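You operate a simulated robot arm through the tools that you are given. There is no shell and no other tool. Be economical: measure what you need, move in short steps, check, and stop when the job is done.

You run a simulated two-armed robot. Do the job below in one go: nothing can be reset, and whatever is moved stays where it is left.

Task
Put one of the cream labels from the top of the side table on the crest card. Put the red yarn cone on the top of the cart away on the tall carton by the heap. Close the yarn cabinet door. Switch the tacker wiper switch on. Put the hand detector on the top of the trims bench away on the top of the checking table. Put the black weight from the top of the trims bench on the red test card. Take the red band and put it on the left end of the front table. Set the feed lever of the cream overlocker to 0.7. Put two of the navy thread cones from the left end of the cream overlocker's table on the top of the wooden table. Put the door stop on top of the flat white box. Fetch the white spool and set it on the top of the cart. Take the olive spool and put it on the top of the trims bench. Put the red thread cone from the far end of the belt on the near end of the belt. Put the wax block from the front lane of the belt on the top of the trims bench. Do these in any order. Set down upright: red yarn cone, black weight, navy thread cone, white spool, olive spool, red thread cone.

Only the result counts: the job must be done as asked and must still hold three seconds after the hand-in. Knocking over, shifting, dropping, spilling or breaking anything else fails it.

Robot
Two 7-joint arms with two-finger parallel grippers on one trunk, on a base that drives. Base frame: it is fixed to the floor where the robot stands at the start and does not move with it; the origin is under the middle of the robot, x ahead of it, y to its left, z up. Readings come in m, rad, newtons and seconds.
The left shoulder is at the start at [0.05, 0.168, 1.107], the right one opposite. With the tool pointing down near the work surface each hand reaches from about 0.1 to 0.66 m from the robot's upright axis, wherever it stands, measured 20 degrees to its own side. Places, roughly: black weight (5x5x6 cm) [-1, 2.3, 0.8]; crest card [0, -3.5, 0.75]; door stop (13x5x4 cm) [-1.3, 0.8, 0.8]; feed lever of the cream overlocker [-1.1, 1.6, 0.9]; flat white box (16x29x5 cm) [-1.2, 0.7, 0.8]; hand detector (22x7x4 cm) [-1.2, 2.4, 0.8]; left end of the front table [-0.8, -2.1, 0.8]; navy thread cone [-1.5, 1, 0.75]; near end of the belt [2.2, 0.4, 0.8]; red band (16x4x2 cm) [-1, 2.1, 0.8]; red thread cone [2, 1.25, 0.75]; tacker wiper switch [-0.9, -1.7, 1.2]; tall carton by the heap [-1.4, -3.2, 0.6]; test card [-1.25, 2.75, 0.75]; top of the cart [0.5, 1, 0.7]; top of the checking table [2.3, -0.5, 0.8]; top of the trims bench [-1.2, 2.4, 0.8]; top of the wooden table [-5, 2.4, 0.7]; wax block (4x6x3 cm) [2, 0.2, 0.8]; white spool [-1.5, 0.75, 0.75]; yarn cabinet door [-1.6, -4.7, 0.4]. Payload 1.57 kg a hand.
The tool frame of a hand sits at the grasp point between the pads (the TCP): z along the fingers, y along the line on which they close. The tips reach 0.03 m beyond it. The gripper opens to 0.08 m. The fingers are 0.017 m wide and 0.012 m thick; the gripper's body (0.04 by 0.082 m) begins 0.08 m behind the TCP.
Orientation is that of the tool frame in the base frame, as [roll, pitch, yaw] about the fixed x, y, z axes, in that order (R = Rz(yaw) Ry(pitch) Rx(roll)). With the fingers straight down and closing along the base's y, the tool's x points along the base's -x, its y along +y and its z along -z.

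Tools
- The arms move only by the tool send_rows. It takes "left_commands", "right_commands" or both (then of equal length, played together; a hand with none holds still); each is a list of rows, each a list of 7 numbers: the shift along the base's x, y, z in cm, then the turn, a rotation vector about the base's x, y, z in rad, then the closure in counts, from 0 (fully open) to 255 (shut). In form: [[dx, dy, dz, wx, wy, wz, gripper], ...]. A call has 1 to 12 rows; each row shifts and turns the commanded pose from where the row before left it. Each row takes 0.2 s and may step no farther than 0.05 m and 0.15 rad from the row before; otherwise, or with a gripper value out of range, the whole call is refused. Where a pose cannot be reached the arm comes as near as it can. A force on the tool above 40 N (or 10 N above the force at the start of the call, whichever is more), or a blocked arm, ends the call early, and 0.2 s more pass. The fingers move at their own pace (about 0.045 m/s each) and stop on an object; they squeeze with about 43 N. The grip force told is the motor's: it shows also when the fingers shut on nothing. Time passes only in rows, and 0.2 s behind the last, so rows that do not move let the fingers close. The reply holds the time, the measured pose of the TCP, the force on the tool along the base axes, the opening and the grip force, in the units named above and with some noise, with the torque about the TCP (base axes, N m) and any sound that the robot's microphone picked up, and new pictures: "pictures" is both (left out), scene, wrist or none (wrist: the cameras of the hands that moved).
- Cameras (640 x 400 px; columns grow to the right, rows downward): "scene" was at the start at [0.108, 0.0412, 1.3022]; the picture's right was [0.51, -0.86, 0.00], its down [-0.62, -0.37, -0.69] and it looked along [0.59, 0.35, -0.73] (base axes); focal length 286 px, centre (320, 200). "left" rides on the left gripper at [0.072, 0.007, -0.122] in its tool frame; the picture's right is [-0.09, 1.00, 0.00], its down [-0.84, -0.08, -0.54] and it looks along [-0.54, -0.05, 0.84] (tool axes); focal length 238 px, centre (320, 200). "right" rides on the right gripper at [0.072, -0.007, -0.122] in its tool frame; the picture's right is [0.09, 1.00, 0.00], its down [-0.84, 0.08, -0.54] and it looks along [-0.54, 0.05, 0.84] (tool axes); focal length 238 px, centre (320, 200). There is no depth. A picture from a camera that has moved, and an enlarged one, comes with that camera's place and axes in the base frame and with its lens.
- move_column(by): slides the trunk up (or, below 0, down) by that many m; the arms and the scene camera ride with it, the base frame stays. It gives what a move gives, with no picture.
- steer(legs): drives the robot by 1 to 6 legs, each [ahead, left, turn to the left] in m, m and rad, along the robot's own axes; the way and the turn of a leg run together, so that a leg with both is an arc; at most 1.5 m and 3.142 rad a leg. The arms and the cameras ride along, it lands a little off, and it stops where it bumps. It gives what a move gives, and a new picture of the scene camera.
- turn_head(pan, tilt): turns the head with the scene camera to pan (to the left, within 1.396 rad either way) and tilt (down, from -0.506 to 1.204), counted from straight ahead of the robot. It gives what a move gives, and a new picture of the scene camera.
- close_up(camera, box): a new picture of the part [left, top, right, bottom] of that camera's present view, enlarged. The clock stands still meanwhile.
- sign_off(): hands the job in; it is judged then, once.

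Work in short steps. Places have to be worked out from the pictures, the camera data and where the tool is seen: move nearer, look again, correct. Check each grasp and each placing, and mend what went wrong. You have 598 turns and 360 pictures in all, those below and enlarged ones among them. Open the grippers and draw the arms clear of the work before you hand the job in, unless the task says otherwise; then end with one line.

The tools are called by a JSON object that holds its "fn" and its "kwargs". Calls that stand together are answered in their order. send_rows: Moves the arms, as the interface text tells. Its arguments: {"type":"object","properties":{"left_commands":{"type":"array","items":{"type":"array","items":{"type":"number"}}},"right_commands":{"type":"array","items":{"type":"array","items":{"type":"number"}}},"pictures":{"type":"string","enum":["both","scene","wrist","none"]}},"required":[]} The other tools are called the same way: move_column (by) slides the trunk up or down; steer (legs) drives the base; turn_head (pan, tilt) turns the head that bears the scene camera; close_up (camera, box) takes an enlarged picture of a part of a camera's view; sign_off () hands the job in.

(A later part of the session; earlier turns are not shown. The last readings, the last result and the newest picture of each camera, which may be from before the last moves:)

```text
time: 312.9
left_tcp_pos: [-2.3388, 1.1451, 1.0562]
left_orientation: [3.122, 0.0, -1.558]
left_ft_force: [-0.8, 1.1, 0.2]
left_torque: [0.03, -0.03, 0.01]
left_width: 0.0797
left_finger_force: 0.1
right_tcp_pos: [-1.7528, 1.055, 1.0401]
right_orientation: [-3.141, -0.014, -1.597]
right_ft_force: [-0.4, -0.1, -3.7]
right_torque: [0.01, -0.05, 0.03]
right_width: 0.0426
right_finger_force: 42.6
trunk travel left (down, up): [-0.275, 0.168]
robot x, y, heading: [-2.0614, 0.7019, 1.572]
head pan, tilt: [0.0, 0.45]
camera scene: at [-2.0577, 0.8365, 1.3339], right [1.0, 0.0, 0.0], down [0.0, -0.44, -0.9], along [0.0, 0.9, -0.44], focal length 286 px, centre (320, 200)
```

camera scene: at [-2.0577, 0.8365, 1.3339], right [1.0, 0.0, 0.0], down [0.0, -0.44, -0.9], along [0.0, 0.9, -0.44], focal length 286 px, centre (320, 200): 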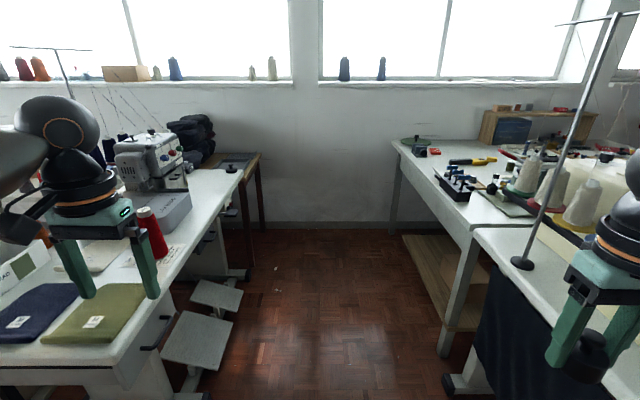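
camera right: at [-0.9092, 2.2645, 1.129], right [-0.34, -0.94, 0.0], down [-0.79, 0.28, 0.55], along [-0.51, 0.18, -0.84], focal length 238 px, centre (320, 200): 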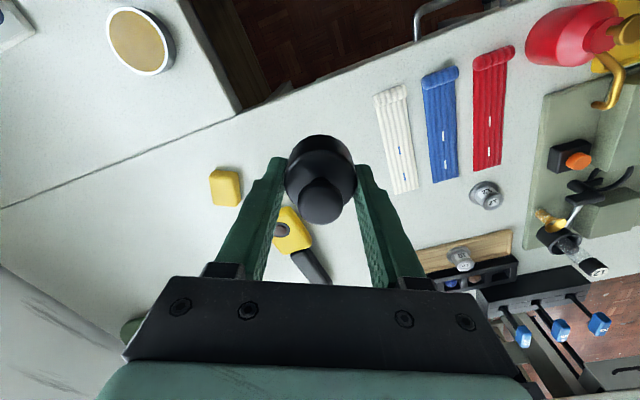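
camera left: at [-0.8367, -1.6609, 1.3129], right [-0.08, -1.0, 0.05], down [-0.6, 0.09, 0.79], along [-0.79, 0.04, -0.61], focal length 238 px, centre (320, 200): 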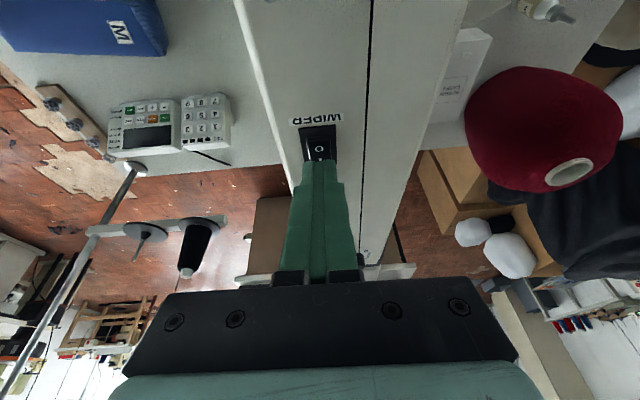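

The card is at about (-1.34, 2.62). A thread-stand pole stands at (-1.41, 1.56), so I pull both hands in front of me (elbows in) before driving up the aisle.

{"fn": "send_rows", "kwargs": {"right_commands": [[-3.5, 2.1, 0, 0, 0, 0, 255], [-3.5, 2.1, 0, 0, 0, 0, 255], [-3.5, 2.1, 0, 0, 0, 0, 255], [-3.5, 2.1, 0, 0, 0, 0, 255], [-3.5, 2.1, 0, 0, 0, 0, 255], [-3.5, 2.1, 0, 0, 0, 0, 255]], "left_commands": [[1.5, 1.5, 0, 0, 0, 0, 0], [1.5, 1.5, 0, 0, 0, 0, 0], [1.5, 1.5, 0, 0, 0, 0, 0], [1.5, 1.5, 0, 0, 0, 0, 0], [1.5, 1.5, 0, 0, 0, 0, 0], [0, 0, 0, 0, 0, 0, 0]], "pictures": "none"}}

{"fn": "steer", "kwargs": {"legs": [[0.9, -0.03, 0]]}}

```text
time: 314.3
left_tcp_pos: [-2.2658, 1.2219, 1.0575]
left_orientation: [3.122, 0.0, -1.557]
left_ft_force: [-0.8, -0.2, 0.2]
left_torque: [-0.02, -0.01, -0.02]
left_width: 0.0799
left_finger_force: 0.1
right_tcp_pos: [-1.9661, 1.1827, 1.0396]
right_orientation: [-3.141, -0.017, -1.598]
right_ft_force: [0.1, 0.2, -3.3]
right_torque: [0.0, 0.0, 0.0]
right_width: 0.0427
right_finger_force: 43.1
trunk travel left (down, up): [-0.275, 0.168]
robot x, y, heading: [-2.059, 0.705, 1.569]
head pan, tilt: [0.0, 0.45]
```

```text
time: 319.1
left_tcp_pos: [-2.2369, 2.1312, 1.0561]
left_orientation: [3.124, 0.0, -1.556]
left_ft_force: [0.9, 0.2, -0.6]
left_torque: [0.01, 0.0, -0.01]
left_width: 0.0799
left_finger_force: 0.0
right_tcp_pos: [-1.9351, 2.0922, 1.0409]
right_orientation: [3.141, -0.015, -1.595]
right_ft_force: [-0.8, 0.4, -3.8]
right_torque: [-0.02, -0.02, 0.03]
right_width: 0.0427
right_finger_force: 43.4
trunk travel left (down, up): [-0.275, 0.168]
robot x, y, heading: [-2.0289, 1.619, 1.571]
head pan, tilt: [0.0, 0.45]
camera scene: at [-2.0286, 1.7466, 1.3339], right [1.0, 0.0, 0.0], down [0.0, -0.44, -0.9], along [0.0, 0.9, -0.44], focal length 286 px, centre (320, 200)
```

scene: 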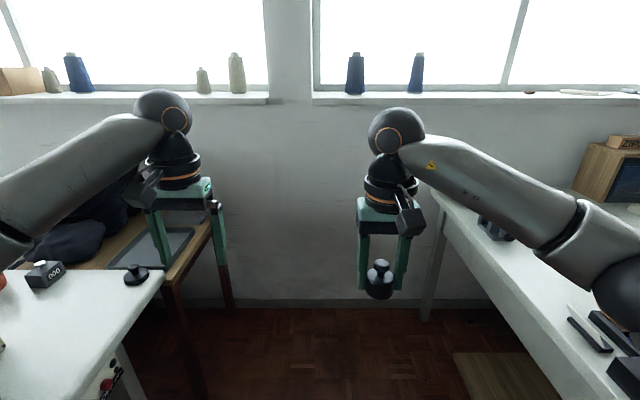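

I turn right to heading ≈0.77 here and then slide up to about (-1.95, 2.30).

{"fn": "steer", "kwargs": {"legs": [[0, 0, -0.8], [0.53, 0.43, 0]]}}

{"fn": "turn_head", "kwargs": {"pan": -0.3, "tilt": 0.7}}

```text
time: 325.0
left_tcp_pos: [-1.7218, 2.8007, 1.0584]
left_orientation: [3.121, 0.0, -2.363]
left_ft_force: [-0.2, 0.2, -0.3]
left_torque: [0.02, 0.0, -0.03]
left_width: 0.0801
left_finger_force: 0.1
right_tcp_pos: [-1.5406, 2.5578, 1.0405]
right_orientation: [-3.139, -0.016, -2.402]
right_ft_force: [0.3, -0.1, -3.8]
right_torque: [0.0, 0.04, 0.01]
right_width: 0.0423
right_finger_force: 42.3
trunk travel left (down, up): [-0.275, 0.168]
robot x, y, heading: [-1.952, 2.2936, 0.767]
head pan, tilt: [0.0, 0.45]
camera scene: at [-1.8546, 2.3844, 1.3339], right [0.69, -0.72, 0.0], down [-0.31, -0.3, -0.9], along [0.65, 0.62, -0.44], focal length 286 px, centre (320, 200)
```

scene: 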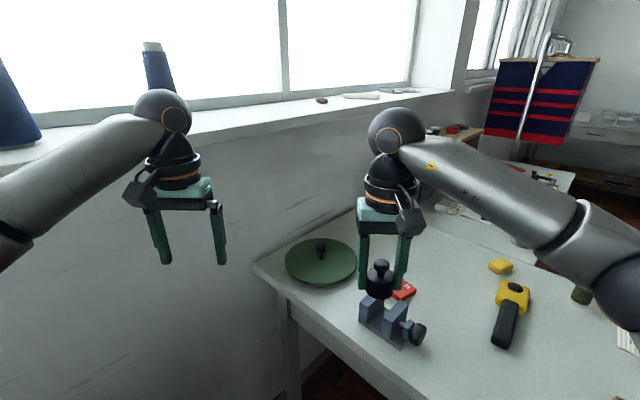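

```text
time: 325.8
left_tcp_pos: [-1.7217, 2.8001, 1.0579]
left_orientation: [3.124, 0.001, -2.363]
left_ft_force: [1.0, 0.4, -0.5]
left_torque: [-0.01, -0.03, 0.0]
left_width: 0.0799
left_finger_force: 0.2
right_tcp_pos: [-1.5409, 2.5569, 1.0397]
right_orientation: [-3.139, -0.016, -2.401]
right_ft_force: [0.2, -0.2, -3.6]
right_torque: [-0.03, -0.02, -0.01]
right_width: 0.0424
right_finger_force: 42.8
trunk travel left (down, up): [-0.275, 0.168]
robot x, y, heading: [-1.9528, 2.2909, 0.769]
head pan, tilt: [-0.3, 0.7]
camera scene: at [-1.845, 2.3586, 1.3118], right [0.45, -0.89, 0.0], down [-0.57, -0.29, -0.77], along [0.68, 0.34, -0.64], focal length 286 px, centre (320, 200)
```

scene: 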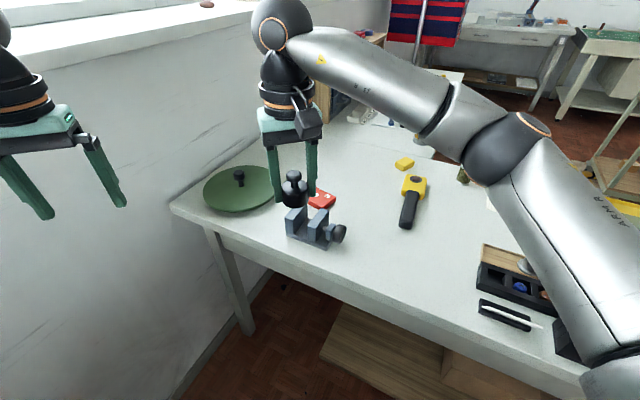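

The card at ≈(-1.31, 2.625) is 0.73 m away, so I draw the left hand in, turn a bit right and slide ~0.2 m toward the wall.

{"fn": "send_rows", "kwargs": {"left_commands": [[-3.1, -3.1, 0, 0, 0, 0, 0], [-3.1, -3.1, 0, 0, 0, 0, 0], [-3.1, -3.1, 0, 0, 0, 0, 0], [-3.1, -3.1, 0, 0, 0, 0, 0], [-3.1, -3.1, 0, 0, 0, 0, 0]], "pictures": "none"}}

{"fn": "steer", "kwargs": {"legs": [[0, 0, -0.25], [0.11, 0.165, 0]]}}

```text
time: 327.0
left_tcp_pos: [-1.8765, 2.6447, 1.0569]
left_orientation: [3.12, -0.001, -2.363]
left_ft_force: [0.1, 0.0, -0.6]
left_torque: [-0.01, 0.01, 0.01]
left_width: 0.0799
left_finger_force: 0.1
right_tcp_pos: [-1.54, 2.557, 1.0402]
right_orientation: [-3.142, -0.016, -2.401]
right_ft_force: [-0.2, 0.2, -2.5]
right_torque: [-0.01, -0.03, 0.0]
right_width: 0.0424
right_finger_force: 42.8
trunk travel left (down, up): [-0.275, 0.168]
robot x, y, heading: [-1.9514, 2.2942, 0.765]
head pan, tilt: [-0.3, 0.7]
```

```text
time: 329.4
left_tcp_pos: [-1.7815, 2.7433, 1.0636]
left_orientation: [3.102, -0.016, -2.608]
left_ft_force: [-0.7, 0.2, 0.5]
left_torque: [0.05, -0.01, -0.02]
left_width: 0.0797
left_finger_force: 0.1
right_tcp_pos: [-1.4777, 2.5788, 1.0463]
right_orientation: [3.12, -0.002, -2.647]
right_ft_force: [0.1, 0.0, -3.4]
right_torque: [-0.01, 0.01, 0.03]
right_width: 0.0426
right_finger_force: 43.0
trunk travel left (down, up): [-0.275, 0.168]
robot x, y, heading: [-1.9374, 2.4417, 0.525]
head pan, tilt: [-0.3, 0.7]
stopped in leg 2: the robot was blocked; the commanded pose is now the measured one
camera scene: at [-1.8224, 2.4518, 1.3146], right [0.22, -0.98, -0.03], down [-0.63, -0.12, -0.77], along [0.75, 0.19, -0.64], focal length 286 px, centre (320, 200)
```

scene: 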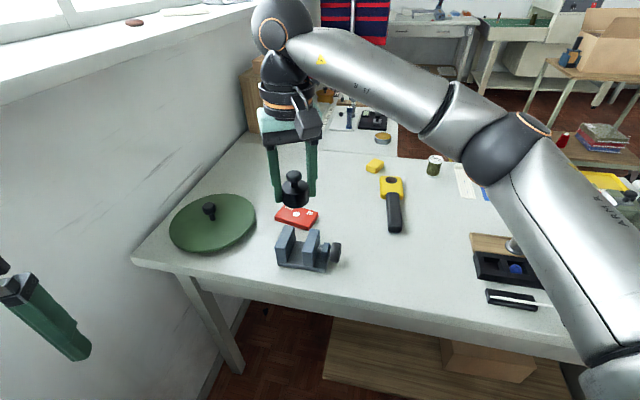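

Blocked on my left side (stool or wall) but close enough; the card center is at about (-1.305, 2.645). I ease 2 cm off the contact and move the weight over the card.

{"fn": "steer", "kwargs": {"legs": [[0.0, -0.025, 0]]}}

{"fn": "send_rows", "kwargs": {"right_commands": [[3.3, 1.3, 0, 0, 0, 0, 255], [3.3, 1.3, 0, 0, 0, 0, 255], [3.3, 1.3, -1, 0, 0, 0, 255], [3.3, 1.3, -2, 0, 0, 0, 255], [3.3, 1.2, -3, 0, 0, 0, 255], [0, 0, -2, 0, 0, 0, 255], [0, 0, 0, 0, 0, 0, 255]], "pictures": "both"}}

```text
time: 330.2
left_tcp_pos: [-1.769, 2.741, 1.0535]
left_orientation: [3.118, -0.025, -2.609]
left_ft_force: [-0.4, 0.6, 0.1]
left_torque: [0.02, -0.02, 0.03]
left_width: 0.0802
left_finger_force: 0.1
right_tcp_pos: [-1.4651, 2.5741, 1.0435]
right_orientation: [3.135, -0.01, -2.651]
right_ft_force: [1.0, 0.3, -3.6]
right_torque: [0.01, -0.02, 0.0]
right_width: 0.0424
right_finger_force: 42.8
trunk travel left (down, up): [-0.275, 0.168]
robot x, y, heading: [-1.9249, 2.4248, 0.519]
head pan, tilt: [-0.3, 0.7]
camera scene: at [-1.8094, 2.4537, 1.3123], right [0.22, -0.98, -0.01], down [-0.63, -0.13, -0.77], along [0.75, 0.17, -0.64], focal length 286 px, centre (320, 200)
```

scene: 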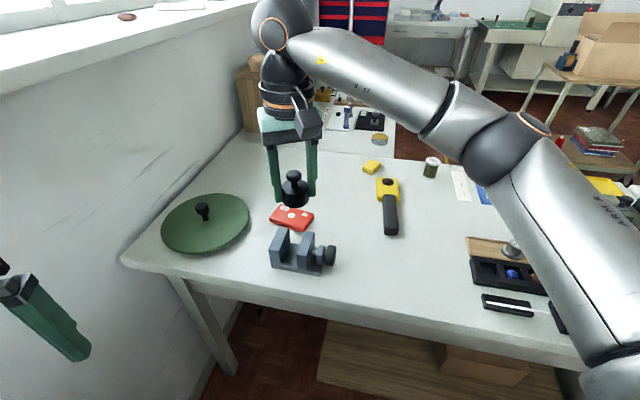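

```text
time: 331.8
left_tcp_pos: [-1.7681, 2.7402, 1.0538]
left_orientation: [3.119, -0.025, -2.611]
left_ft_force: [0.2, -0.3, 0.8]
left_torque: [0.01, 0.02, 0.05]
left_width: 0.0802
left_finger_force: 0.1
right_tcp_pos: [-1.3257, 2.607, 0.9554]
right_orientation: [3.135, -0.01, -2.65]
right_ft_force: [-0.6, 0.3, -2.9]
right_torque: [0.0, 0.03, 0.02]
right_width: 0.0423
right_finger_force: 43.4
right hand out of reach, approached as far as the arm can: row 4, 5
trunk travel left (down, up): [-0.275, 0.168]
robot x, y, heading: [-1.9237, 2.4228, 0.519]
head pan, tilt: [-0.3, 0.7]
camera scene: at [-1.8089, 2.4537, 1.3123], right [0.22, -0.98, -0.01], down [-0.63, -0.13, -0.77], along [0.75, 0.17, -0.64], focal length 286 px, centre (320, 200)
camera right: at [-1.3846, 2.5668, 1.0774], right [-0.55, 0.83, 0.01], down [0.71, 0.46, 0.53], along [0.44, 0.3, -0.85], focal length 238 px, centre (320, 200)
```

scene: 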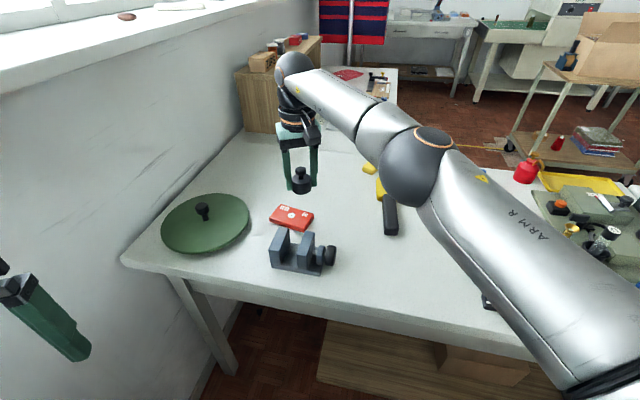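
right: 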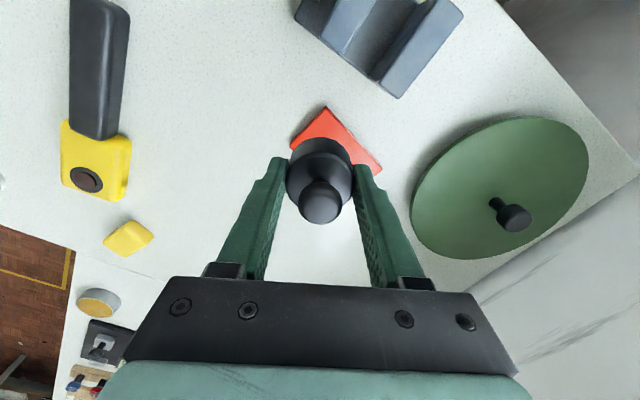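

Card corners give its center as (-1.304, 2.648). I move +2 cm/+4 cm while descending a bit, where reach is better.

{"fn": "send_rows", "kwargs": {"right_commands": [[0, 1, -2, 0, 0, 0, 255], [0.7, 1, -1, 0, 0, 0, 255], [0.7, 1, -0.5, 0, 0, 0, 255], [0.7, 1.1, -0.5, 0, 0, 0, 255], [0, 0, 0, 0, 0, 0, 255]], "pictures": "wrist"}}

```text
time: 333.0
left_tcp_pos: [-1.7675, 2.7406, 1.0554]
left_orientation: [3.116, -0.023, -2.609]
left_ft_force: [0.8, -0.2, 0.7]
left_torque: [-0.01, -0.01, -0.01]
left_width: 0.08
left_finger_force: 0.1
right_tcp_pos: [-1.3285, 2.6178, 0.9238]
right_orientation: [3.133, -0.011, -2.649]
right_ft_force: [-0.1, -0.8, -3.3]
right_torque: [0.0, 0.0, -0.03]
right_width: 0.0424
right_finger_force: 42.8
right hand out of reach, approached as far as the arm can: row 2, 3, 4
trunk travel left (down, up): [-0.275, 0.168]
robot x, y, heading: [-1.9223, 2.423, 0.516]
head pan, tilt: [-0.3, 0.7]
camera right: at [-1.3878, 2.5784, 1.0461], right [-0.55, 0.83, 0.01], down [0.71, 0.46, 0.53], along [0.44, 0.3, -0.85], focal length 238 px, centre (320, 200)
```

right: 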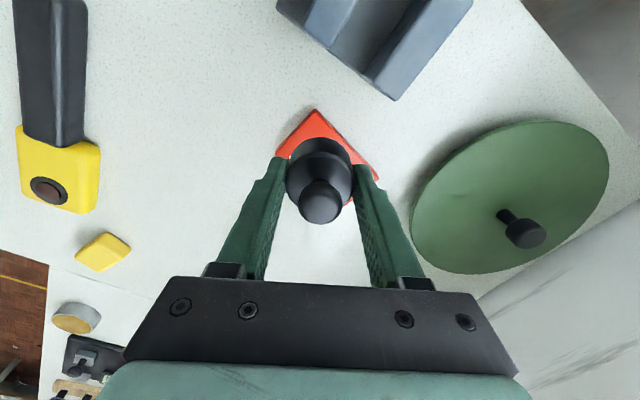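

Still ~4 cm short. Turning left brings the right shoulder closer to the card, so I raise the weight and turn 0.3 rad left.

{"fn": "send_rows", "kwargs": {"right_commands": [[-1.5, -1.5, 4, 0, 0, 0, 255], [-1.5, -1.5, 4, 0, 0, 0, 255], [-1.5, -1.5, 3, 0, 0, 0, 255]], "left_commands": [[0, -3, 0, 0, 0, 0, 0], [0, -3, 0, 0, 0, 0, 0], [0, -3, 0, 0, 0, 0, 0]], "pictures": "none"}}

{"fn": "steer", "kwargs": {"legs": [[0, 0, 0.3]]}}

```text
time: 333.8
left_tcp_pos: [-1.7649, 2.6578, 1.0503]
left_orientation: [3.125, -0.033, -2.609]
left_ft_force: [0.4, 0.1, -0.4]
left_torque: [0.0, -0.01, 0.01]
left_width: 0.0803
left_finger_force: 0.1
right_tcp_pos: [-1.3721, 2.5776, 1.0317]
right_orientation: [-3.141, -0.018, -2.651]
right_ft_force: [-0.5, -0.5, -3.6]
right_torque: [0.02, 0.0, -0.01]
right_width: 0.0425
right_finger_force: 42.9
trunk travel left (down, up): [-0.275, 0.168]
robot x, y, heading: [-1.9263, 2.4235, 0.524]
head pan, tilt: [-0.3, 0.7]
```

```text
time: 335.1
left_tcp_pos: [-1.8421, 2.6948, 1.0504]
left_orientation: [3.123, -0.032, -2.311]
left_ft_force: [1.2, 0.3, 0.9]
left_torque: [0.01, 0.04, 0.02]
left_width: 0.0801
left_finger_force: 0.1
right_tcp_pos: [-1.4435, 2.7341, 1.0309]
right_orientation: [-3.139, -0.017, -2.349]
right_ft_force: [-0.5, -0.3, -3.6]
right_torque: [0.01, -0.01, 0.02]
right_width: 0.0423
right_finger_force: 43.4
trunk travel left (down, up): [-0.275, 0.168]
robot x, y, heading: [-1.9229, 2.4279, 0.821]
head pan, tilt: [-0.3, 0.7]
camera scene: at [-1.8234, 2.497, 1.3117], right [0.5, -0.87, 0.0], down [-0.56, -0.32, -0.76], along [0.66, 0.38, -0.64], focal length 286 px, centre (320, 200)
```

scene: 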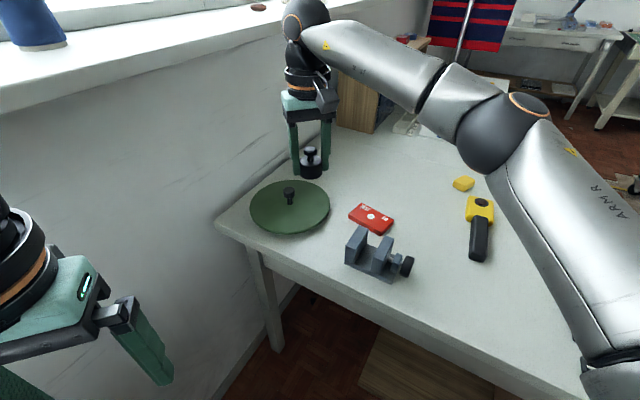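

Card center reads (-1.302, 2.646) again, well in range now. I move over and descend partway.

{"fn": "send_rows", "kwargs": {"right_commands": [[3.5, -2.2, -1, 0, 0, 0, 255], [3.5, -2.2, -2, 0, 0, 0, 255], [3.5, -2.2, -3, 0, 0, 0, 255], [3.6, -2.2, -3, 0, 0, 0, 255], [0, 0, -2, 0, 0, 0, 255], [0, 0, 0, 0, 0, 0, 255]], "pictures": "both"}}

```text
refused: row 3 steps farther than a row can; nothing moved
```

{"fn": "send_rows", "kwargs": {"right_commands": [[3.5, -2.2, -1, 0, 0, 0, 255], [3.5, -2.2, -2, 0, 0, 0, 255], [3.5, -2.2, -2, 0, 0, 0, 255], [3.6, -2.2, -2, 0, 0, 0, 255], [0, 0, -3, 0, 0, 0, 255], [0, 0, 0, 0, 0, 0, 255]], "pictures": "both"}}

```text
time: 336.5
left_tcp_pos: [-1.8424, 2.6947, 1.0505]
left_orientation: [3.123, -0.033, -2.31]
left_ft_force: [0.8, 0.2, 1.0]
left_torque: [-0.04, 0.0, -0.03]
left_width: 0.0799
left_finger_force: 0.0
right_tcp_pos: [-1.3015, 2.6464, 0.9312]
right_orientation: [-3.141, -0.018, -2.349]
right_ft_force: [0.4, -0.9, -2.8]
right_torque: [-0.01, 0.0, -0.02]
right_width: 0.0424
right_finger_force: 43.1
trunk travel left (down, up): [-0.275, 0.168]
robot x, y, heading: [-1.9258, 2.426, 0.821]
head pan, tilt: [-0.3, 0.7]
camera scene: at [-1.8232, 2.4968, 1.3117], right [0.5, -0.87, 0.0], down [-0.56, -0.32, -0.76], along [0.66, 0.38, -0.64], focal length 286 px, centre (320, 200)
camera right: at [-1.3461, 2.5923, 1.0544], right [-0.77, 0.63, 0.0], down [0.54, 0.66, 0.53], along [0.33, 0.41, -0.85], focal length 238 px, centre (320, 200)
```

scene: 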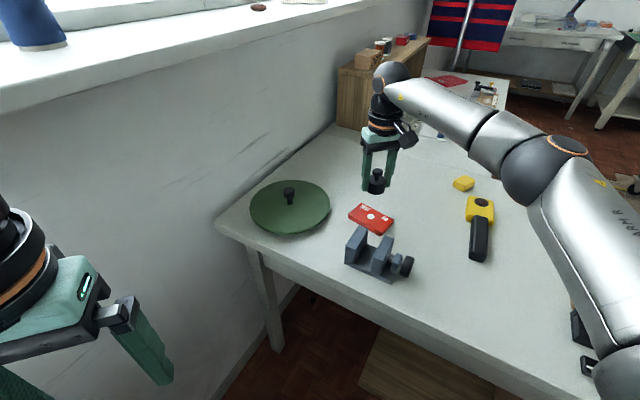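
right: 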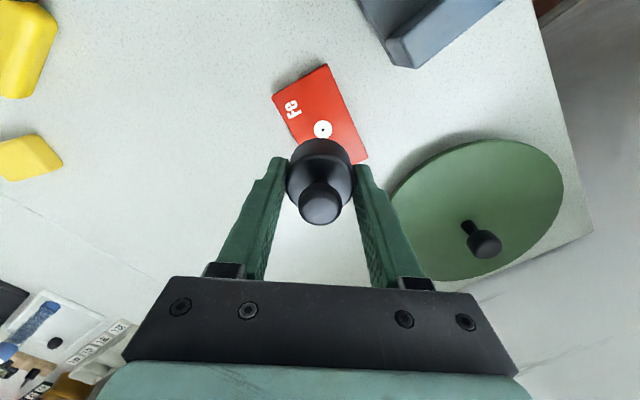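

The card's white dot is at (-1.3075, 2.646). I correct 6 mm and lower to contact.

{"fn": "send_rows", "kwargs": {"right_commands": [[-0.6, 0, -3, 0, 0, 0, 255], [0, 0, -2.5, 0, 0, 0, 255], [0, 0, -1, 0, 0, 0, 255], [0, 0, -0.5, 0, 0, 0, 255], [0, 0, -0.5, 0, 0, 0, 255], [0, 0, -0.4, 0, 0, 0, 255], [0, 0, -0.4, 0, 0, 0, 255], [0, 0, -0.4, 0, 0, 0, 255], [0, 0, -0.4, 0, 0, 0, 255], [0, 0, -0.4, 0, 0, 0, 255]], "pictures": "wrist"}}

```text
time: 338.9
left_tcp_pos: [-1.8432, 2.694, 1.0508]
left_orientation: [3.127, -0.029, -2.31]
left_ft_force: [-0.3, 0.6, 0.2]
left_torque: [-0.02, 0.01, 0.02]
left_width: 0.0798
left_finger_force: 0.0
right_tcp_pos: [-1.3057, 2.6495, 0.846]
right_orientation: [3.14, -0.004, -2.351]
right_ft_force: [-3.1, -1.9, 17.3]
right_torque: [-0.27, 0.02, -0.05]
right_width: 0.0423
right_finger_force: 43.3
trunk travel left (down, up): [-0.275, 0.168]
robot x, y, heading: [-1.9236, 2.4254, 0.817]
head pan, tilt: [-0.3, 0.7]
stopped in row 10 (right hand): the force on the tool passed its limit (the readings are from after the stop); the commanded pose is now the measured one
camera right: at [-1.3512, 2.5939, 0.9677], right [-0.77, 0.63, 0.0], down [0.54, 0.65, 0.54], along [0.34, 0.42, -0.84], focal length 238 px, centre (320, 200)
```

right: 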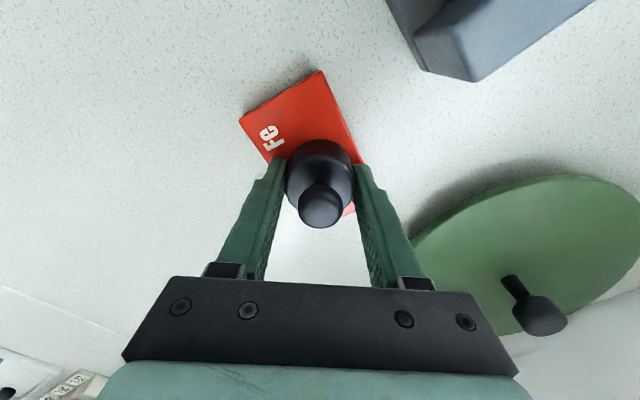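

The weight rests on the card's middle. I ease, release and rise.

{"fn": "send_rows", "kwargs": {"right_commands": [[0, 0, 0.2, 0, 0, 0, 255], [0, 0, 0, 0, 0, 0, 0], [0, 0, 0, 0, 0, 0, 0], [0, 0, 0, 0, 0, 0, 0], [0, 0, 4, 0, 0, 0, 0], [0, 0, 4, 0, 0, 0, 0], [0, 0, 4, 0, 0, 0, 0], [-3, 0, 3, 0, 0, 0, 0]], "pictures": "wrist"}}

```text
time: 340.7
left_tcp_pos: [-1.8435, 2.6943, 1.0502]
left_orientation: [3.126, -0.031, -2.31]
left_ft_force: [0.7, -0.1, 0.8]
left_torque: [-0.03, 0.01, 0.04]
left_width: 0.0804
left_finger_force: 0.0
right_tcp_pos: [-1.3373, 2.6485, 0.9965]
right_orientation: [3.14, -0.008, -2.35]
right_ft_force: [-0.8, -0.7, 0.2]
right_torque: [-0.02, -0.01, 0.0]
right_width: 0.0798
right_finger_force: 0.0
trunk travel left (down, up): [-0.275, 0.168]
robot x, y, heading: [-1.9247, 2.4253, 0.823]
head pan, tilt: [-0.3, 0.7]
camera right: at [-1.3818, 2.5936, 1.1183], right [-0.77, 0.63, 0.0], down [0.54, 0.65, 0.54], along [0.34, 0.42, -0.84], focal length 238 px, centre (320, 200)
```

right: 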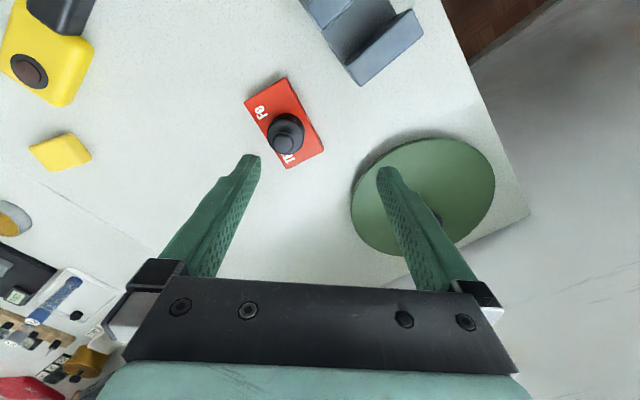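

The weight stands on the card. Next, the navy cones from behind the overlocker table: I pull the right hand in, back out, face +y and reverse down the aisle.

{"fn": "send_rows", "kwargs": {"right_commands": [[-3.8, 0.6, 1, 0, 0, 0, 0], [-3.8, 0.6, 1, 0, 0, 0, 0], [-3.8, 0.6, 1, 0, 0, 0, 0], [-3.8, 0.6, 1, 0, 0, 0, 0], [-3.8, 0.6, 1, 0, 0, 0, 0]], "pictures": "none"}}

{"fn": "steer", "kwargs": {"legs": [[-0.23, -0.09, 0], [0, 0, 0.75], [-1.3, 0.0, 0]]}}

{"fn": "turn_head", "kwargs": {"pan": -1.2, "tilt": 0.65}}

```text
time: 341.9
left_tcp_pos: [-1.8429, 2.6951, 1.0509]
left_orientation: [3.124, -0.031, -2.309]
left_ft_force: [0.3, 0.2, 0.2]
left_torque: [0.02, -0.03, 0.02]
left_width: 0.0803
left_finger_force: 0.2
right_tcp_pos: [-1.5248, 2.6785, 1.0447]
right_orientation: [-3.141, -0.007, -2.352]
right_ft_force: [0.1, -0.9, 0.2]
right_torque: [-0.02, -0.02, 0.02]
right_width: 0.0798
right_finger_force: 0.0
trunk travel left (down, up): [-0.275, 0.168]
robot x, y, heading: [-1.9271, 2.4297, 0.816]
head pan, tilt: [-0.3, 0.7]
```

```text
time: 351.8
left_tcp_pos: [-2.1421, 1.1428, 1.0505]
left_orientation: [3.124, -0.03, -1.565]
left_ft_force: [-0.4, -0.3, -0.2]
left_torque: [-0.03, 0.0, -0.01]
left_width: 0.0801
left_finger_force: 0.1
right_tcp_pos: [-1.8981, 1.3471, 1.0435]
right_orientation: [3.139, -0.007, -1.606]
right_ft_force: [0.9, 0.1, -0.1]
right_torque: [-0.02, -0.04, -0.03]
right_width: 0.0799
right_finger_force: 0.0
trunk travel left (down, up): [-0.275, 0.168]
robot x, y, heading: [-2.0206, 0.8913, 1.561]
head pan, tilt: [-0.3, 0.7]
camera scene: at [-1.9942, 1.0111, 1.3118], right [0.95, -0.3, 0.0], down [-0.19, -0.61, -0.77], along [0.23, 0.73, -0.64], focal length 286 px, centre (320, 200)
```

scene: 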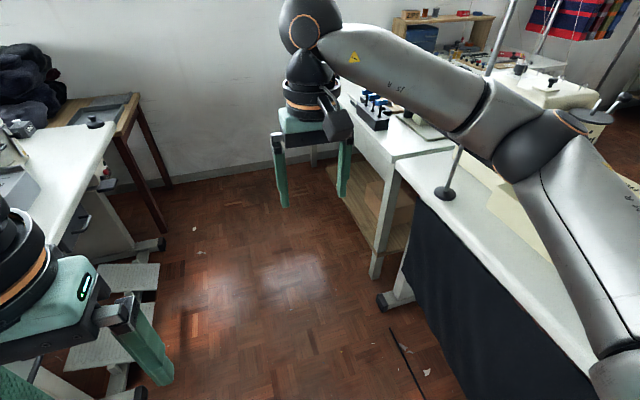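

```text
time: 353.0
left_tcp_pos: [-2.1421, 1.1436, 1.0505]
left_orientation: [3.124, -0.03, -1.565]
left_ft_force: [-0.6, -0.7, 0.2]
left_torque: [0.04, 0.03, 0.01]
left_width: 0.0795
left_finger_force: 0.1
right_tcp_pos: [-1.8974, 1.346, 1.0445]
right_orientation: [3.14, -0.007, -1.606]
right_ft_force: [0.6, 0.0, 0.2]
right_torque: [0.0, 0.05, -0.04]
right_width: 0.0801
right_finger_force: 0.1
trunk travel left (down, up): [-0.275, 0.168]
robot x, y, heading: [-2.0189, 0.8903, 1.558]
head pan, tilt: [-1.201, 0.649]
camera scene: at [-1.9387, 0.9611, 1.3161], right [0.36, -0.93, 0.0], down [-0.57, -0.22, -0.8], along [0.74, 0.28, -0.6], focal length 286 px, centre (320, 200)
```

scene: 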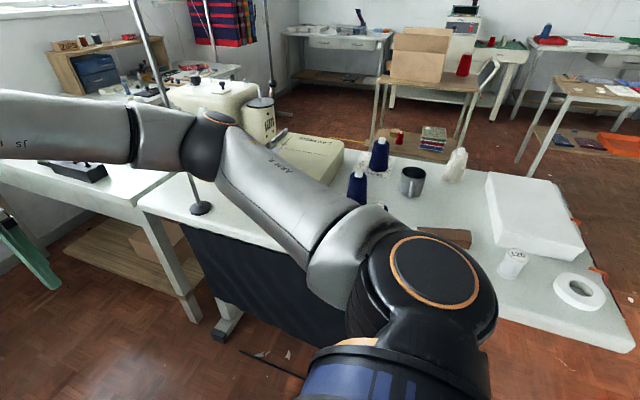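

Everything on this table is visible from here. I turn to face it (+x).

{"fn": "steer", "kwargs": {"legs": [[0, 0, -1.56]]}}

{"fn": "turn_head", "kwargs": {"pan": 0.0, "tilt": 0.75}}

```text
time: 357.3
left_tcp_pos: [-1.7669, 1.0114, 1.0516]
left_orientation: [3.125, -0.032, -3.139]
left_ft_force: [0.2, 0.4, -0.8]
left_torque: [0.02, -0.01, 0.01]
left_width: 0.0801
left_finger_force: 0.1
right_tcp_pos: [-1.5633, 0.7665, 1.045]
right_orientation: [-3.142, -0.008, 3.102]
right_ft_force: [0.6, -0.2, 0.0]
right_torque: [0.0, -0.02, -0.02]
right_width: 0.08
right_finger_force: 0.0
trunk travel left (down, up): [-0.275, 0.168]
robot x, y, heading: [-2.0239, 0.8912, -0.009]
head pan, tilt: [-1.201, 0.649]
camera scene: at [-1.9496, 0.8085, 1.3161], right [-0.94, -0.35, 0.0], down [-0.21, 0.57, -0.8], along [0.28, -0.75, -0.6], focal length 286 px, centre (320, 200)
```

scene: 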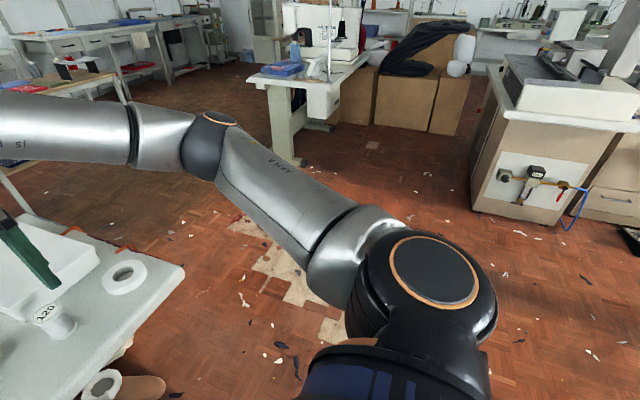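

```text
time: 358.7
left_tcp_pos: [-1.766, 1.011, 1.0507]
left_orientation: [3.123, -0.032, -3.14]
left_ft_force: [-0.9, 0.3, 0.7]
left_torque: [0.0, 0.02, 0.01]
left_width: 0.0799
left_finger_force: 0.1
right_tcp_pos: [-1.5644, 0.7658, 1.0453]
right_orientation: [3.139, -0.008, 3.103]
right_ft_force: [-0.3, 0.7, -1.3]
right_torque: [-0.04, -0.01, -0.04]
right_width: 0.0802
right_finger_force: 0.1
trunk travel left (down, up): [-0.275, 0.168]
robot x, y, heading: [-2.0217, 0.891, -0.009]
head pan, tilt: [0.0, 0.75]
camera scene: at [-1.8973, 0.8889, 1.3075], right [-0.01, -1.0, 0.0], down [-0.68, 0.01, -0.73], along [0.73, -0.01, -0.68], focal length 286 px, centre (320, 200)
```

scene: 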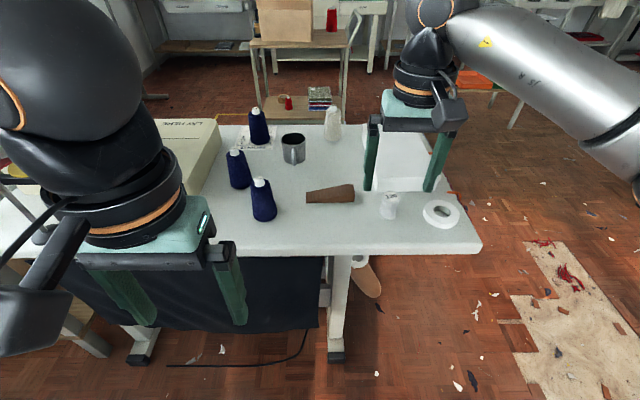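

Positions (table ≈0.79): navy cones at (-1.39,1.02), (-1.27,1.11), (-1.06,1.08); door stop (-1.32,0.854) lying along y; white spool (-1.39,0.70); flat box x −1.30…−1.0, y 0.55…0.74. First the door stop: I drive closer and turn the right gripper 90°.

{"fn": "steer", "kwargs": {"legs": [[0.14, -0.05, 0]]}}

{"fn": "send_rows", "kwargs": {"right_commands": [[0, 1, 0, 0, 0, -0.143, 0], [0, 1, 0, 0, 0, -0.143, 0], [0, 1, 0, 0, 0, -0.143, 0], [0.5, 1, 0, 0, 0, -0.143, 0], [1, 1, 0, 0, 0, -0.143, 0], [1, 1, 0, 0, 0, -0.143, 0], [1, 1, 0, 0, 0, -0.143, 0], [1, 1, 0, 0, 0, -0.143, 0], [1, 1, 0, 0, 0, -0.143, 0], [1, 1, 0, 0, 0, -0.143, 0], [1, 1, 0, 0, 0, -0.14, 0], [0, 0, 0, 0, 0, 0, 0]], "pictures": "both"}}

```text
time: 360.0
left_tcp_pos: [-1.6255, 0.9611, 1.0514]
left_orientation: [3.125, -0.031, -3.141]
left_ft_force: [0.2, 0.4, -0.3]
left_torque: [-0.01, 0.08, 0.02]
left_width: 0.08
left_finger_force: 0.2
right_tcp_pos: [-1.4231, 0.7148, 1.0456]
right_orientation: [3.14, -0.007, 3.101]
right_ft_force: [0.3, -0.3, -0.3]
right_torque: [0.01, -0.01, 0.0]
right_width: 0.0798
right_finger_force: 0.0
trunk travel left (down, up): [-0.275, 0.168]
robot x, y, heading: [-1.8776, 0.8392, -0.017]
head pan, tilt: [0.0, 0.75]
camera scene: at [-1.7568, 0.8374, 1.3074], right [-0.01, -1.0, 0.0], down [-0.68, 0.01, -0.73], along [0.73, -0.01, -0.68], focal length 286 px, centre (320, 200)
```

scene: 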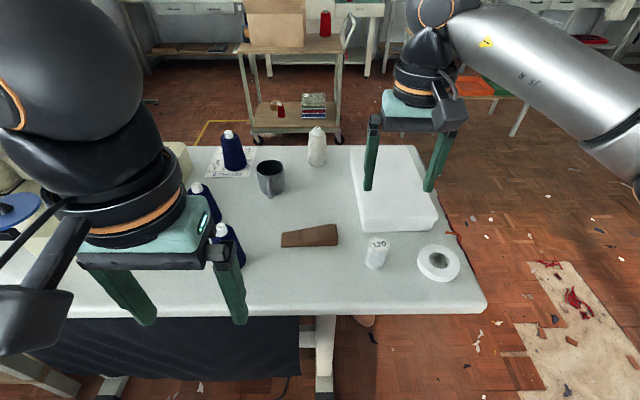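

```text
time: 362.6
left_tcp_pos: [-1.626, 0.9608, 1.0497]
left_orientation: [3.124, -0.031, -3.141]
left_ft_force: [0.0, -0.1, 0.3]
left_torque: [0.02, -0.04, -0.01]
left_width: 0.08
left_finger_force: 0.1
right_tcp_pos: [-1.3478, 0.8244, 1.0446]
right_orientation: [-3.141, -0.007, 1.529]
right_ft_force: [-0.5, -0.2, -0.1]
right_torque: [0.03, 0.04, 0.01]
right_width: 0.0799
right_finger_force: 0.0
trunk travel left (down, up): [-0.275, 0.168]
robot x, y, heading: [-1.8798, 0.838, -0.012]
head pan, tilt: [0.0, 0.75]
camera scene: at [-1.7574, 0.8376, 1.3075], right [-0.01, -1.0, 0.0], down [-0.68, 0.01, -0.73], along [0.73, -0.01, -0.68], focal length 286 px, centre (320, 200)
camera right: at [-1.3527, 0.896, 1.1671], right [1.0, 0.05, 0.0], down [0.04, -0.84, 0.54], along [0.03, -0.54, -0.84], focal length 238 px, centre (320, 200)
```

scene: 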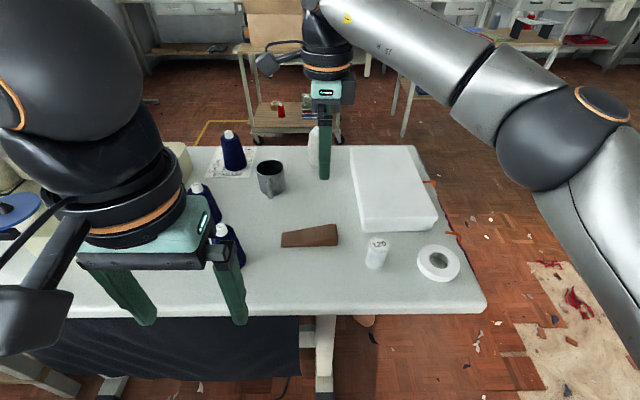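
right: 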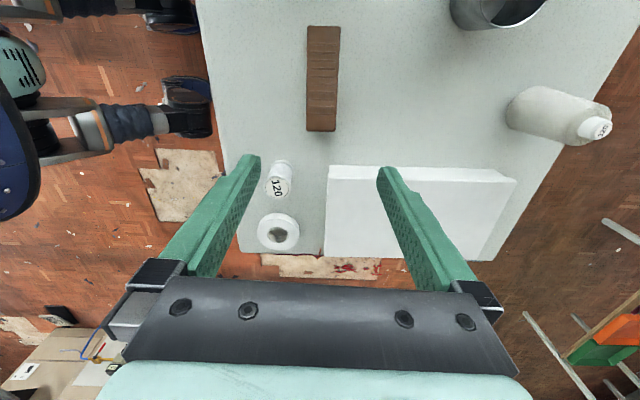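

Triangulation puts the door stop at (-1.347, 0.859), table top ≈0.788. I descend over it and close.

{"fn": "send_rows", "kwargs": {"right_commands": [[0, 1.75, -4, 0, 0, 0, 0], [0, 1.75, -4, 0, 0, 0, 0], [0, 0, -4, 0, 0, 0, 0], [0, 0, -4, 0, 0, 0, 0], [0, 0, -3, 0, 0, 0, 0], [0, 0, -2.5, 0, 0, 0, 0], [0, 0, 0, 0, 0, 0, 0]], "pictures": "wrist"}}

```text
time: 364.2
left_tcp_pos: [-1.6262, 0.9589, 1.0509]
left_orientation: [3.123, -0.029, -3.14]
left_ft_force: [0.1, -0.9, -0.8]
left_torque: [-0.03, 0.0, 0.02]
left_width: 0.0802
left_finger_force: 0.1
right_tcp_pos: [-1.3494, 0.8596, 0.8309]
right_orientation: [3.139, -0.007, 1.532]
right_ft_force: [-2.3, -1.1, 5.7]
right_torque: [-0.11, 0.33, 0.09]
right_width: 0.08
right_finger_force: 0.0
trunk travel left (down, up): [-0.275, 0.168]
robot x, y, heading: [-1.8769, 0.8393, -0.011]
head pan, tilt: [0.0, 0.75]
camera right: at [-1.3538, 0.9312, 0.9522], right [1.0, 0.05, 0.0], down [0.04, -0.84, 0.54], along [0.03, -0.54, -0.84], focal length 238 px, centre (320, 200)
```

right: 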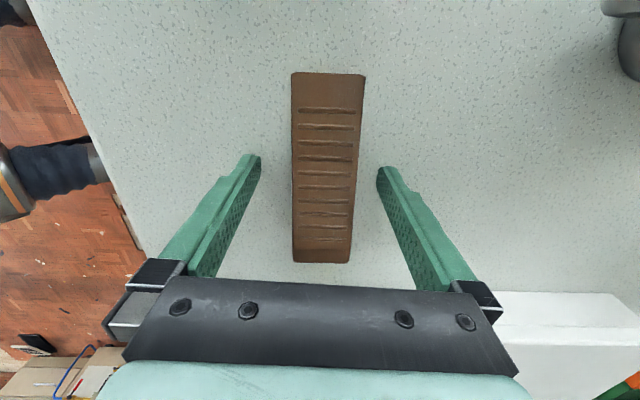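

Fingertips just touch the table (top ≈0.80). I raise 3 mm, close and lift.

{"fn": "send_rows", "kwargs": {"right_commands": [[0, 0, 0.4, 0, 0, 0, 0], [0, 0, 0, 0, 0, 0, 255], [0, 0, 0, 0, 0, 0, 255], [0, 0, 0, 0, 0, 0, 255], [0, 0, 0, 0, 0, 0, 255], [0, 0, 3, 0, 0, 0, 255], [0, 0, 4, 0, 0, 0, 255], [0, 0, 4, 0, 0, 0, 255]], "pictures": "wrist"}}

```text
time: 366.0
left_tcp_pos: [-1.6253, 0.96, 1.0515]
left_orientation: [3.125, -0.032, 3.141]
left_ft_force: [0.2, 0.1, 0.3]
left_torque: [0.03, -0.01, -0.04]
left_width: 0.0803
left_finger_force: 0.0
right_tcp_pos: [-1.3486, 0.8584, 0.9433]
right_orientation: [-3.141, -0.008, 1.532]
right_ft_force: [0.6, -1.2, -0.4]
right_torque: [0.01, 0.02, 0.02]
right_width: 0.0419
right_finger_force: 42.5
trunk travel left (down, up): [-0.275, 0.168]
robot x, y, heading: [-1.8813, 0.842, -0.014]
head pan, tilt: [0.0, 0.75]
camera right: at [-1.3539, 0.9314, 1.0662], right [1.0, 0.05, 0.0], down [0.04, -0.84, 0.54], along [0.03, -0.54, -0.84], focal length 238 px, centre (320, 200)
```

right: 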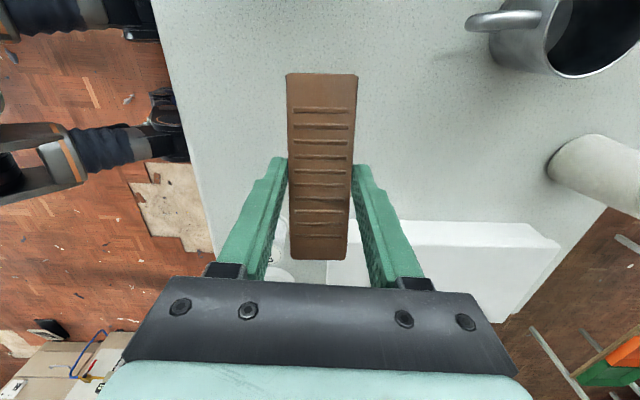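

Held. The box top spans x −1.33…−1.05, y 0.58…0.75; I carry the stop over (-1.25, 0.665).

{"fn": "send_rows", "kwargs": {"right_commands": [[2, -3.9, 0.5, 0, 0, 0, 255], [2, -3.9, 0, 0, 0, 0, 255], [2, -3.9, 0, 0, 0, 0, 255], [2, -3.8, 0, 0, 0, 0, 255], [2, -3.8, 0, 0, 0, 0, 255], [0, 0, 0, 0, 0, 0, 255]], "pictures": "both"}}

```text
time: 367.4
left_tcp_pos: [-1.6267, 0.9616, 1.0502]
left_orientation: [3.127, -0.03, 3.14]
left_ft_force: [-0.4, 0.3, 0.7]
left_torque: [0.0, -0.04, 0.0]
left_width: 0.0796
left_finger_force: 0.0
right_tcp_pos: [-1.2558, 0.6656, 0.9491]
right_orientation: [3.14, -0.005, 1.532]
right_ft_force: [0.8, -0.5, -0.7]
right_torque: [0.01, -0.01, -0.02]
right_width: 0.0417
right_finger_force: 43.0
right hand out of reach, approached as far as the arm can: row 5
trunk travel left (down, up): [-0.275, 0.168]
robot x, y, heading: [-1.8779, 0.8405, -0.017]
head pan, tilt: [0.0, 0.75]
camera scene: at [-1.7573, 0.838, 1.3075], right [-0.01, -1.0, 0.0], down [-0.68, 0.01, -0.73], along [0.73, -0.01, -0.68], focal length 286 px, centre (320, 200)
camera right: at [-1.2615, 0.7374, 1.0712], right [1.0, 0.05, 0.0], down [0.04, -0.84, 0.54], along [0.03, -0.54, -0.84], focal length 238 px, centre (320, 200)
```

scene: 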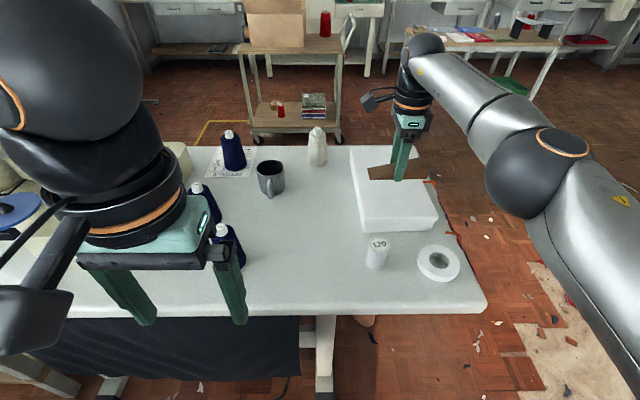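
right: 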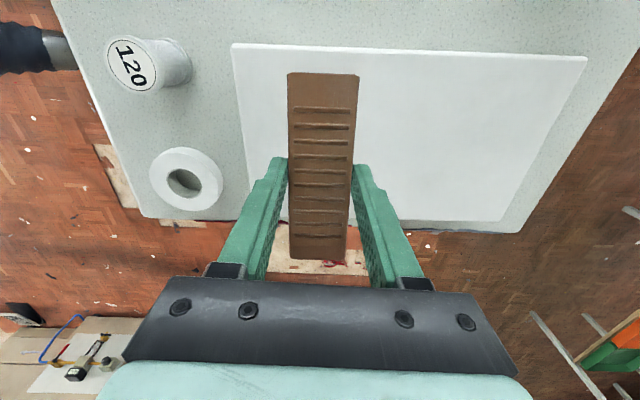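

The stop is well within the box outline. I lower to contact.

{"fn": "send_rows", "kwargs": {"right_commands": [[0, 0, -3.5, 0, 0, 0, 255], [0, 0, -1.5, 0, 0, 0, 255], [0, 0, -0.6, 0, 0, 0, 255], [0, 0, -0.5, 0, 0, 0, 255], [0, 0, -0.4, 0, 0, 0, 255], [0, 0, -0.4, 0, 0, 0, 255], [0, 0, -0.4, 0, 0, 0, 255], [0, 0, -0.4, 0, 0, 0, 255]], "pictures": "none"}}

```text
time: 369.2
left_tcp_pos: [-1.6281, 0.9591, 1.0507]
left_orientation: [3.125, -0.03, -3.14]
left_ft_force: [-0.1, 0.4, 0.0]
left_torque: [-0.04, -0.02, 0.01]
left_width: 0.0798
left_finger_force: 0.2
right_tcp_pos: [-1.2563, 0.6662, 0.884]
right_orientation: [3.126, -0.008, 1.53]
right_ft_force: [-6.5, -1.7, 16.3]
right_torque: [0.0, 0.58, 0.17]
right_width: 0.0417
right_finger_force: 42.8
trunk travel left (down, up): [-0.275, 0.168]
robot x, y, heading: [-1.8816, 0.8357, -0.01]
head pan, tilt: [0.0, 0.75]
stopped in row 8 (right hand): the force on the tool passed its limit (the readings are from after the stop); the commanded pose is now the measured one
```

Contact at the expected height. I release and rise.

{"fn": "send_rows", "kwargs": {"right_commands": [[0, 0, 0.2, 0, 0, 0, 255], [0, 0, 0, 0, 0, 0, 0], [0, 0, 0, 0, 0, 0, 0], [0, 0, 0, 0, 0, 0, 0], [0, 0, 4, 0, 0, 0, 0], [0, 0, 4, 0, 0, 0, 0], [-2, 2, 4, 0, 0, 0, 0], [-2, 3, 2, 0, 0, 0, 0]], "pictures": "scene"}}

```text
time: 371.0
left_tcp_pos: [-1.6259, 0.96, 1.0505]
left_orientation: [3.123, -0.031, -3.141]
left_ft_force: [1.0, 0.0, 0.8]
left_torque: [-0.01, 0.02, 0.03]
left_width: 0.0798
left_finger_force: 0.1
right_tcp_pos: [-1.2953, 0.7165, 1.022]
right_orientation: [3.129, -0.006, 1.532]
right_ft_force: [0.2, 0.5, 0.2]
right_torque: [0.05, -0.02, 0.0]
right_width: 0.0802
right_finger_force: 0.0
trunk travel left (down, up): [-0.275, 0.168]
robot x, y, heading: [-1.8812, 0.8392, -0.014]
head pan, tilt: [0.0, 0.75]
camera scene: at [-1.7577, 0.8378, 1.3075], right [-0.01, -1.0, 0.0], down [-0.68, 0.01, -0.73], along [0.73, -0.01, -0.68], focal length 286 px, centre (320, 200)
```

scene: 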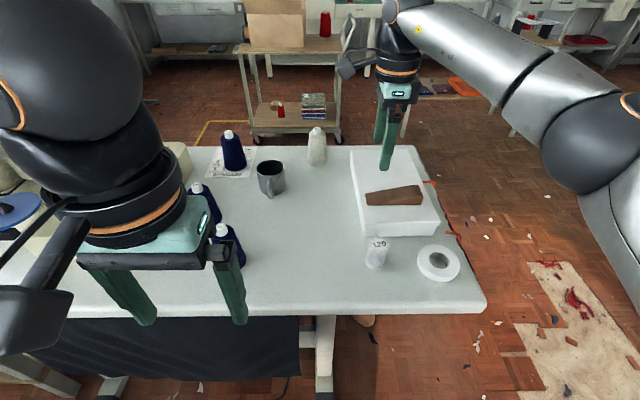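

Door stop sits on the box. Now cone A at (-1.402, 1.018) with the right hand: I shift the robot left to y≈1.12.

{"fn": "steer", "kwargs": {"legs": [[0, 0.28, 0]]}}

{"fn": "send_rows", "kwargs": {"right_commands": [[-3.5, 0.7, 0, 0, 0, 0, 0], [-3.5, 0.7, 0, 0, 0, 0, 0], [-3.5, 0.7, 0, 0, 0, 0, 0], [0, 0, 0, 0, 0, 0, 0]], "pictures": "wrist"}}

```text
time: 373.0
left_tcp_pos: [-1.6222, 1.2425, 1.0516]
left_orientation: [3.127, -0.029, 3.14]
left_ft_force: [0.5, 0.7, 0.6]
left_torque: [0.0, -0.02, -0.01]
left_width: 0.0798
left_finger_force: 0.1
right_tcp_pos: [-1.2906, 0.9968, 1.0202]
right_orientation: [3.13, -0.007, 1.528]
right_ft_force: [0.7, -0.4, 1.4]
right_torque: [-0.01, 0.0, -0.03]
right_width: 0.08
right_finger_force: 0.1
trunk travel left (down, up): [-0.275, 0.168]
robot x, y, heading: [-1.8739, 1.1216, -0.014]
head pan, tilt: [0.0, 0.75]
camera scene: at [-1.7537, 1.1201, 1.3075], right [-0.01, -1.0, 0.0], down [-0.68, 0.01, -0.73], along [0.73, -0.01, -0.68], focal length 286 px, centre (320, 200)
```

scene: 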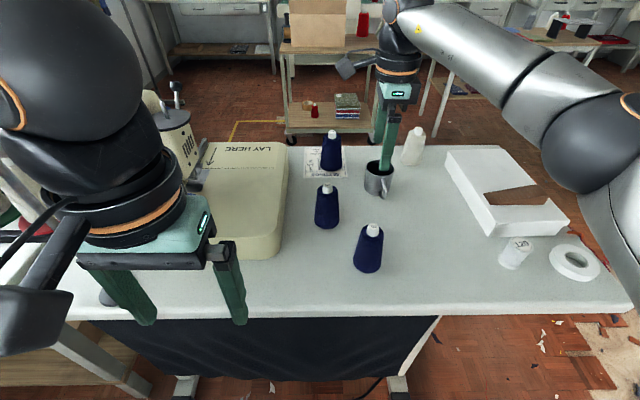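

```text
time: 374.0
left_tcp_pos: [-1.6209, 1.2419, 1.0504]
left_orientation: [3.125, -0.03, 3.14]
left_ft_force: [-0.2, -0.2, -0.4]
left_torque: [0.0, -0.03, -0.02]
left_width: 0.0798
left_finger_force: 0.1
right_tcp_pos: [-1.396, 1.0161, 1.0207]
right_orientation: [3.129, -0.009, 1.528]
right_ft_force: [0.6, -0.2, -0.7]
right_torque: [0.03, -0.04, 0.0]
right_width: 0.0799
right_finger_force: 0.1
trunk travel left (down, up): [-0.275, 0.168]
robot x, y, heading: [-1.8792, 1.1188, -0.013]
head pan, tilt: [0.0, 0.75]
camera right: at [-1.4011, 1.0881, 1.1426], right [1.0, 0.05, 0.01], down [0.04, -0.84, 0.54], along [0.04, -0.54, -0.84], focal length 238 px, centre (320, 200)
```

right: 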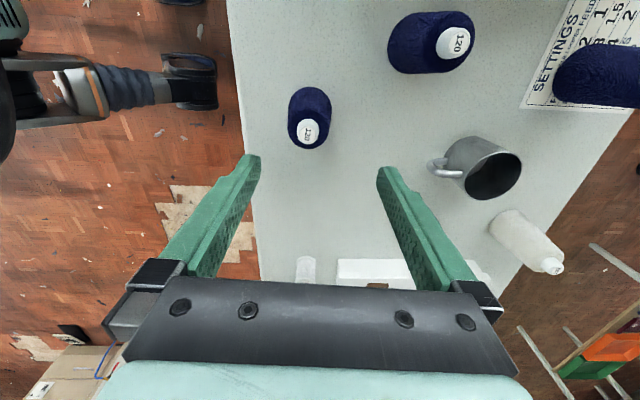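

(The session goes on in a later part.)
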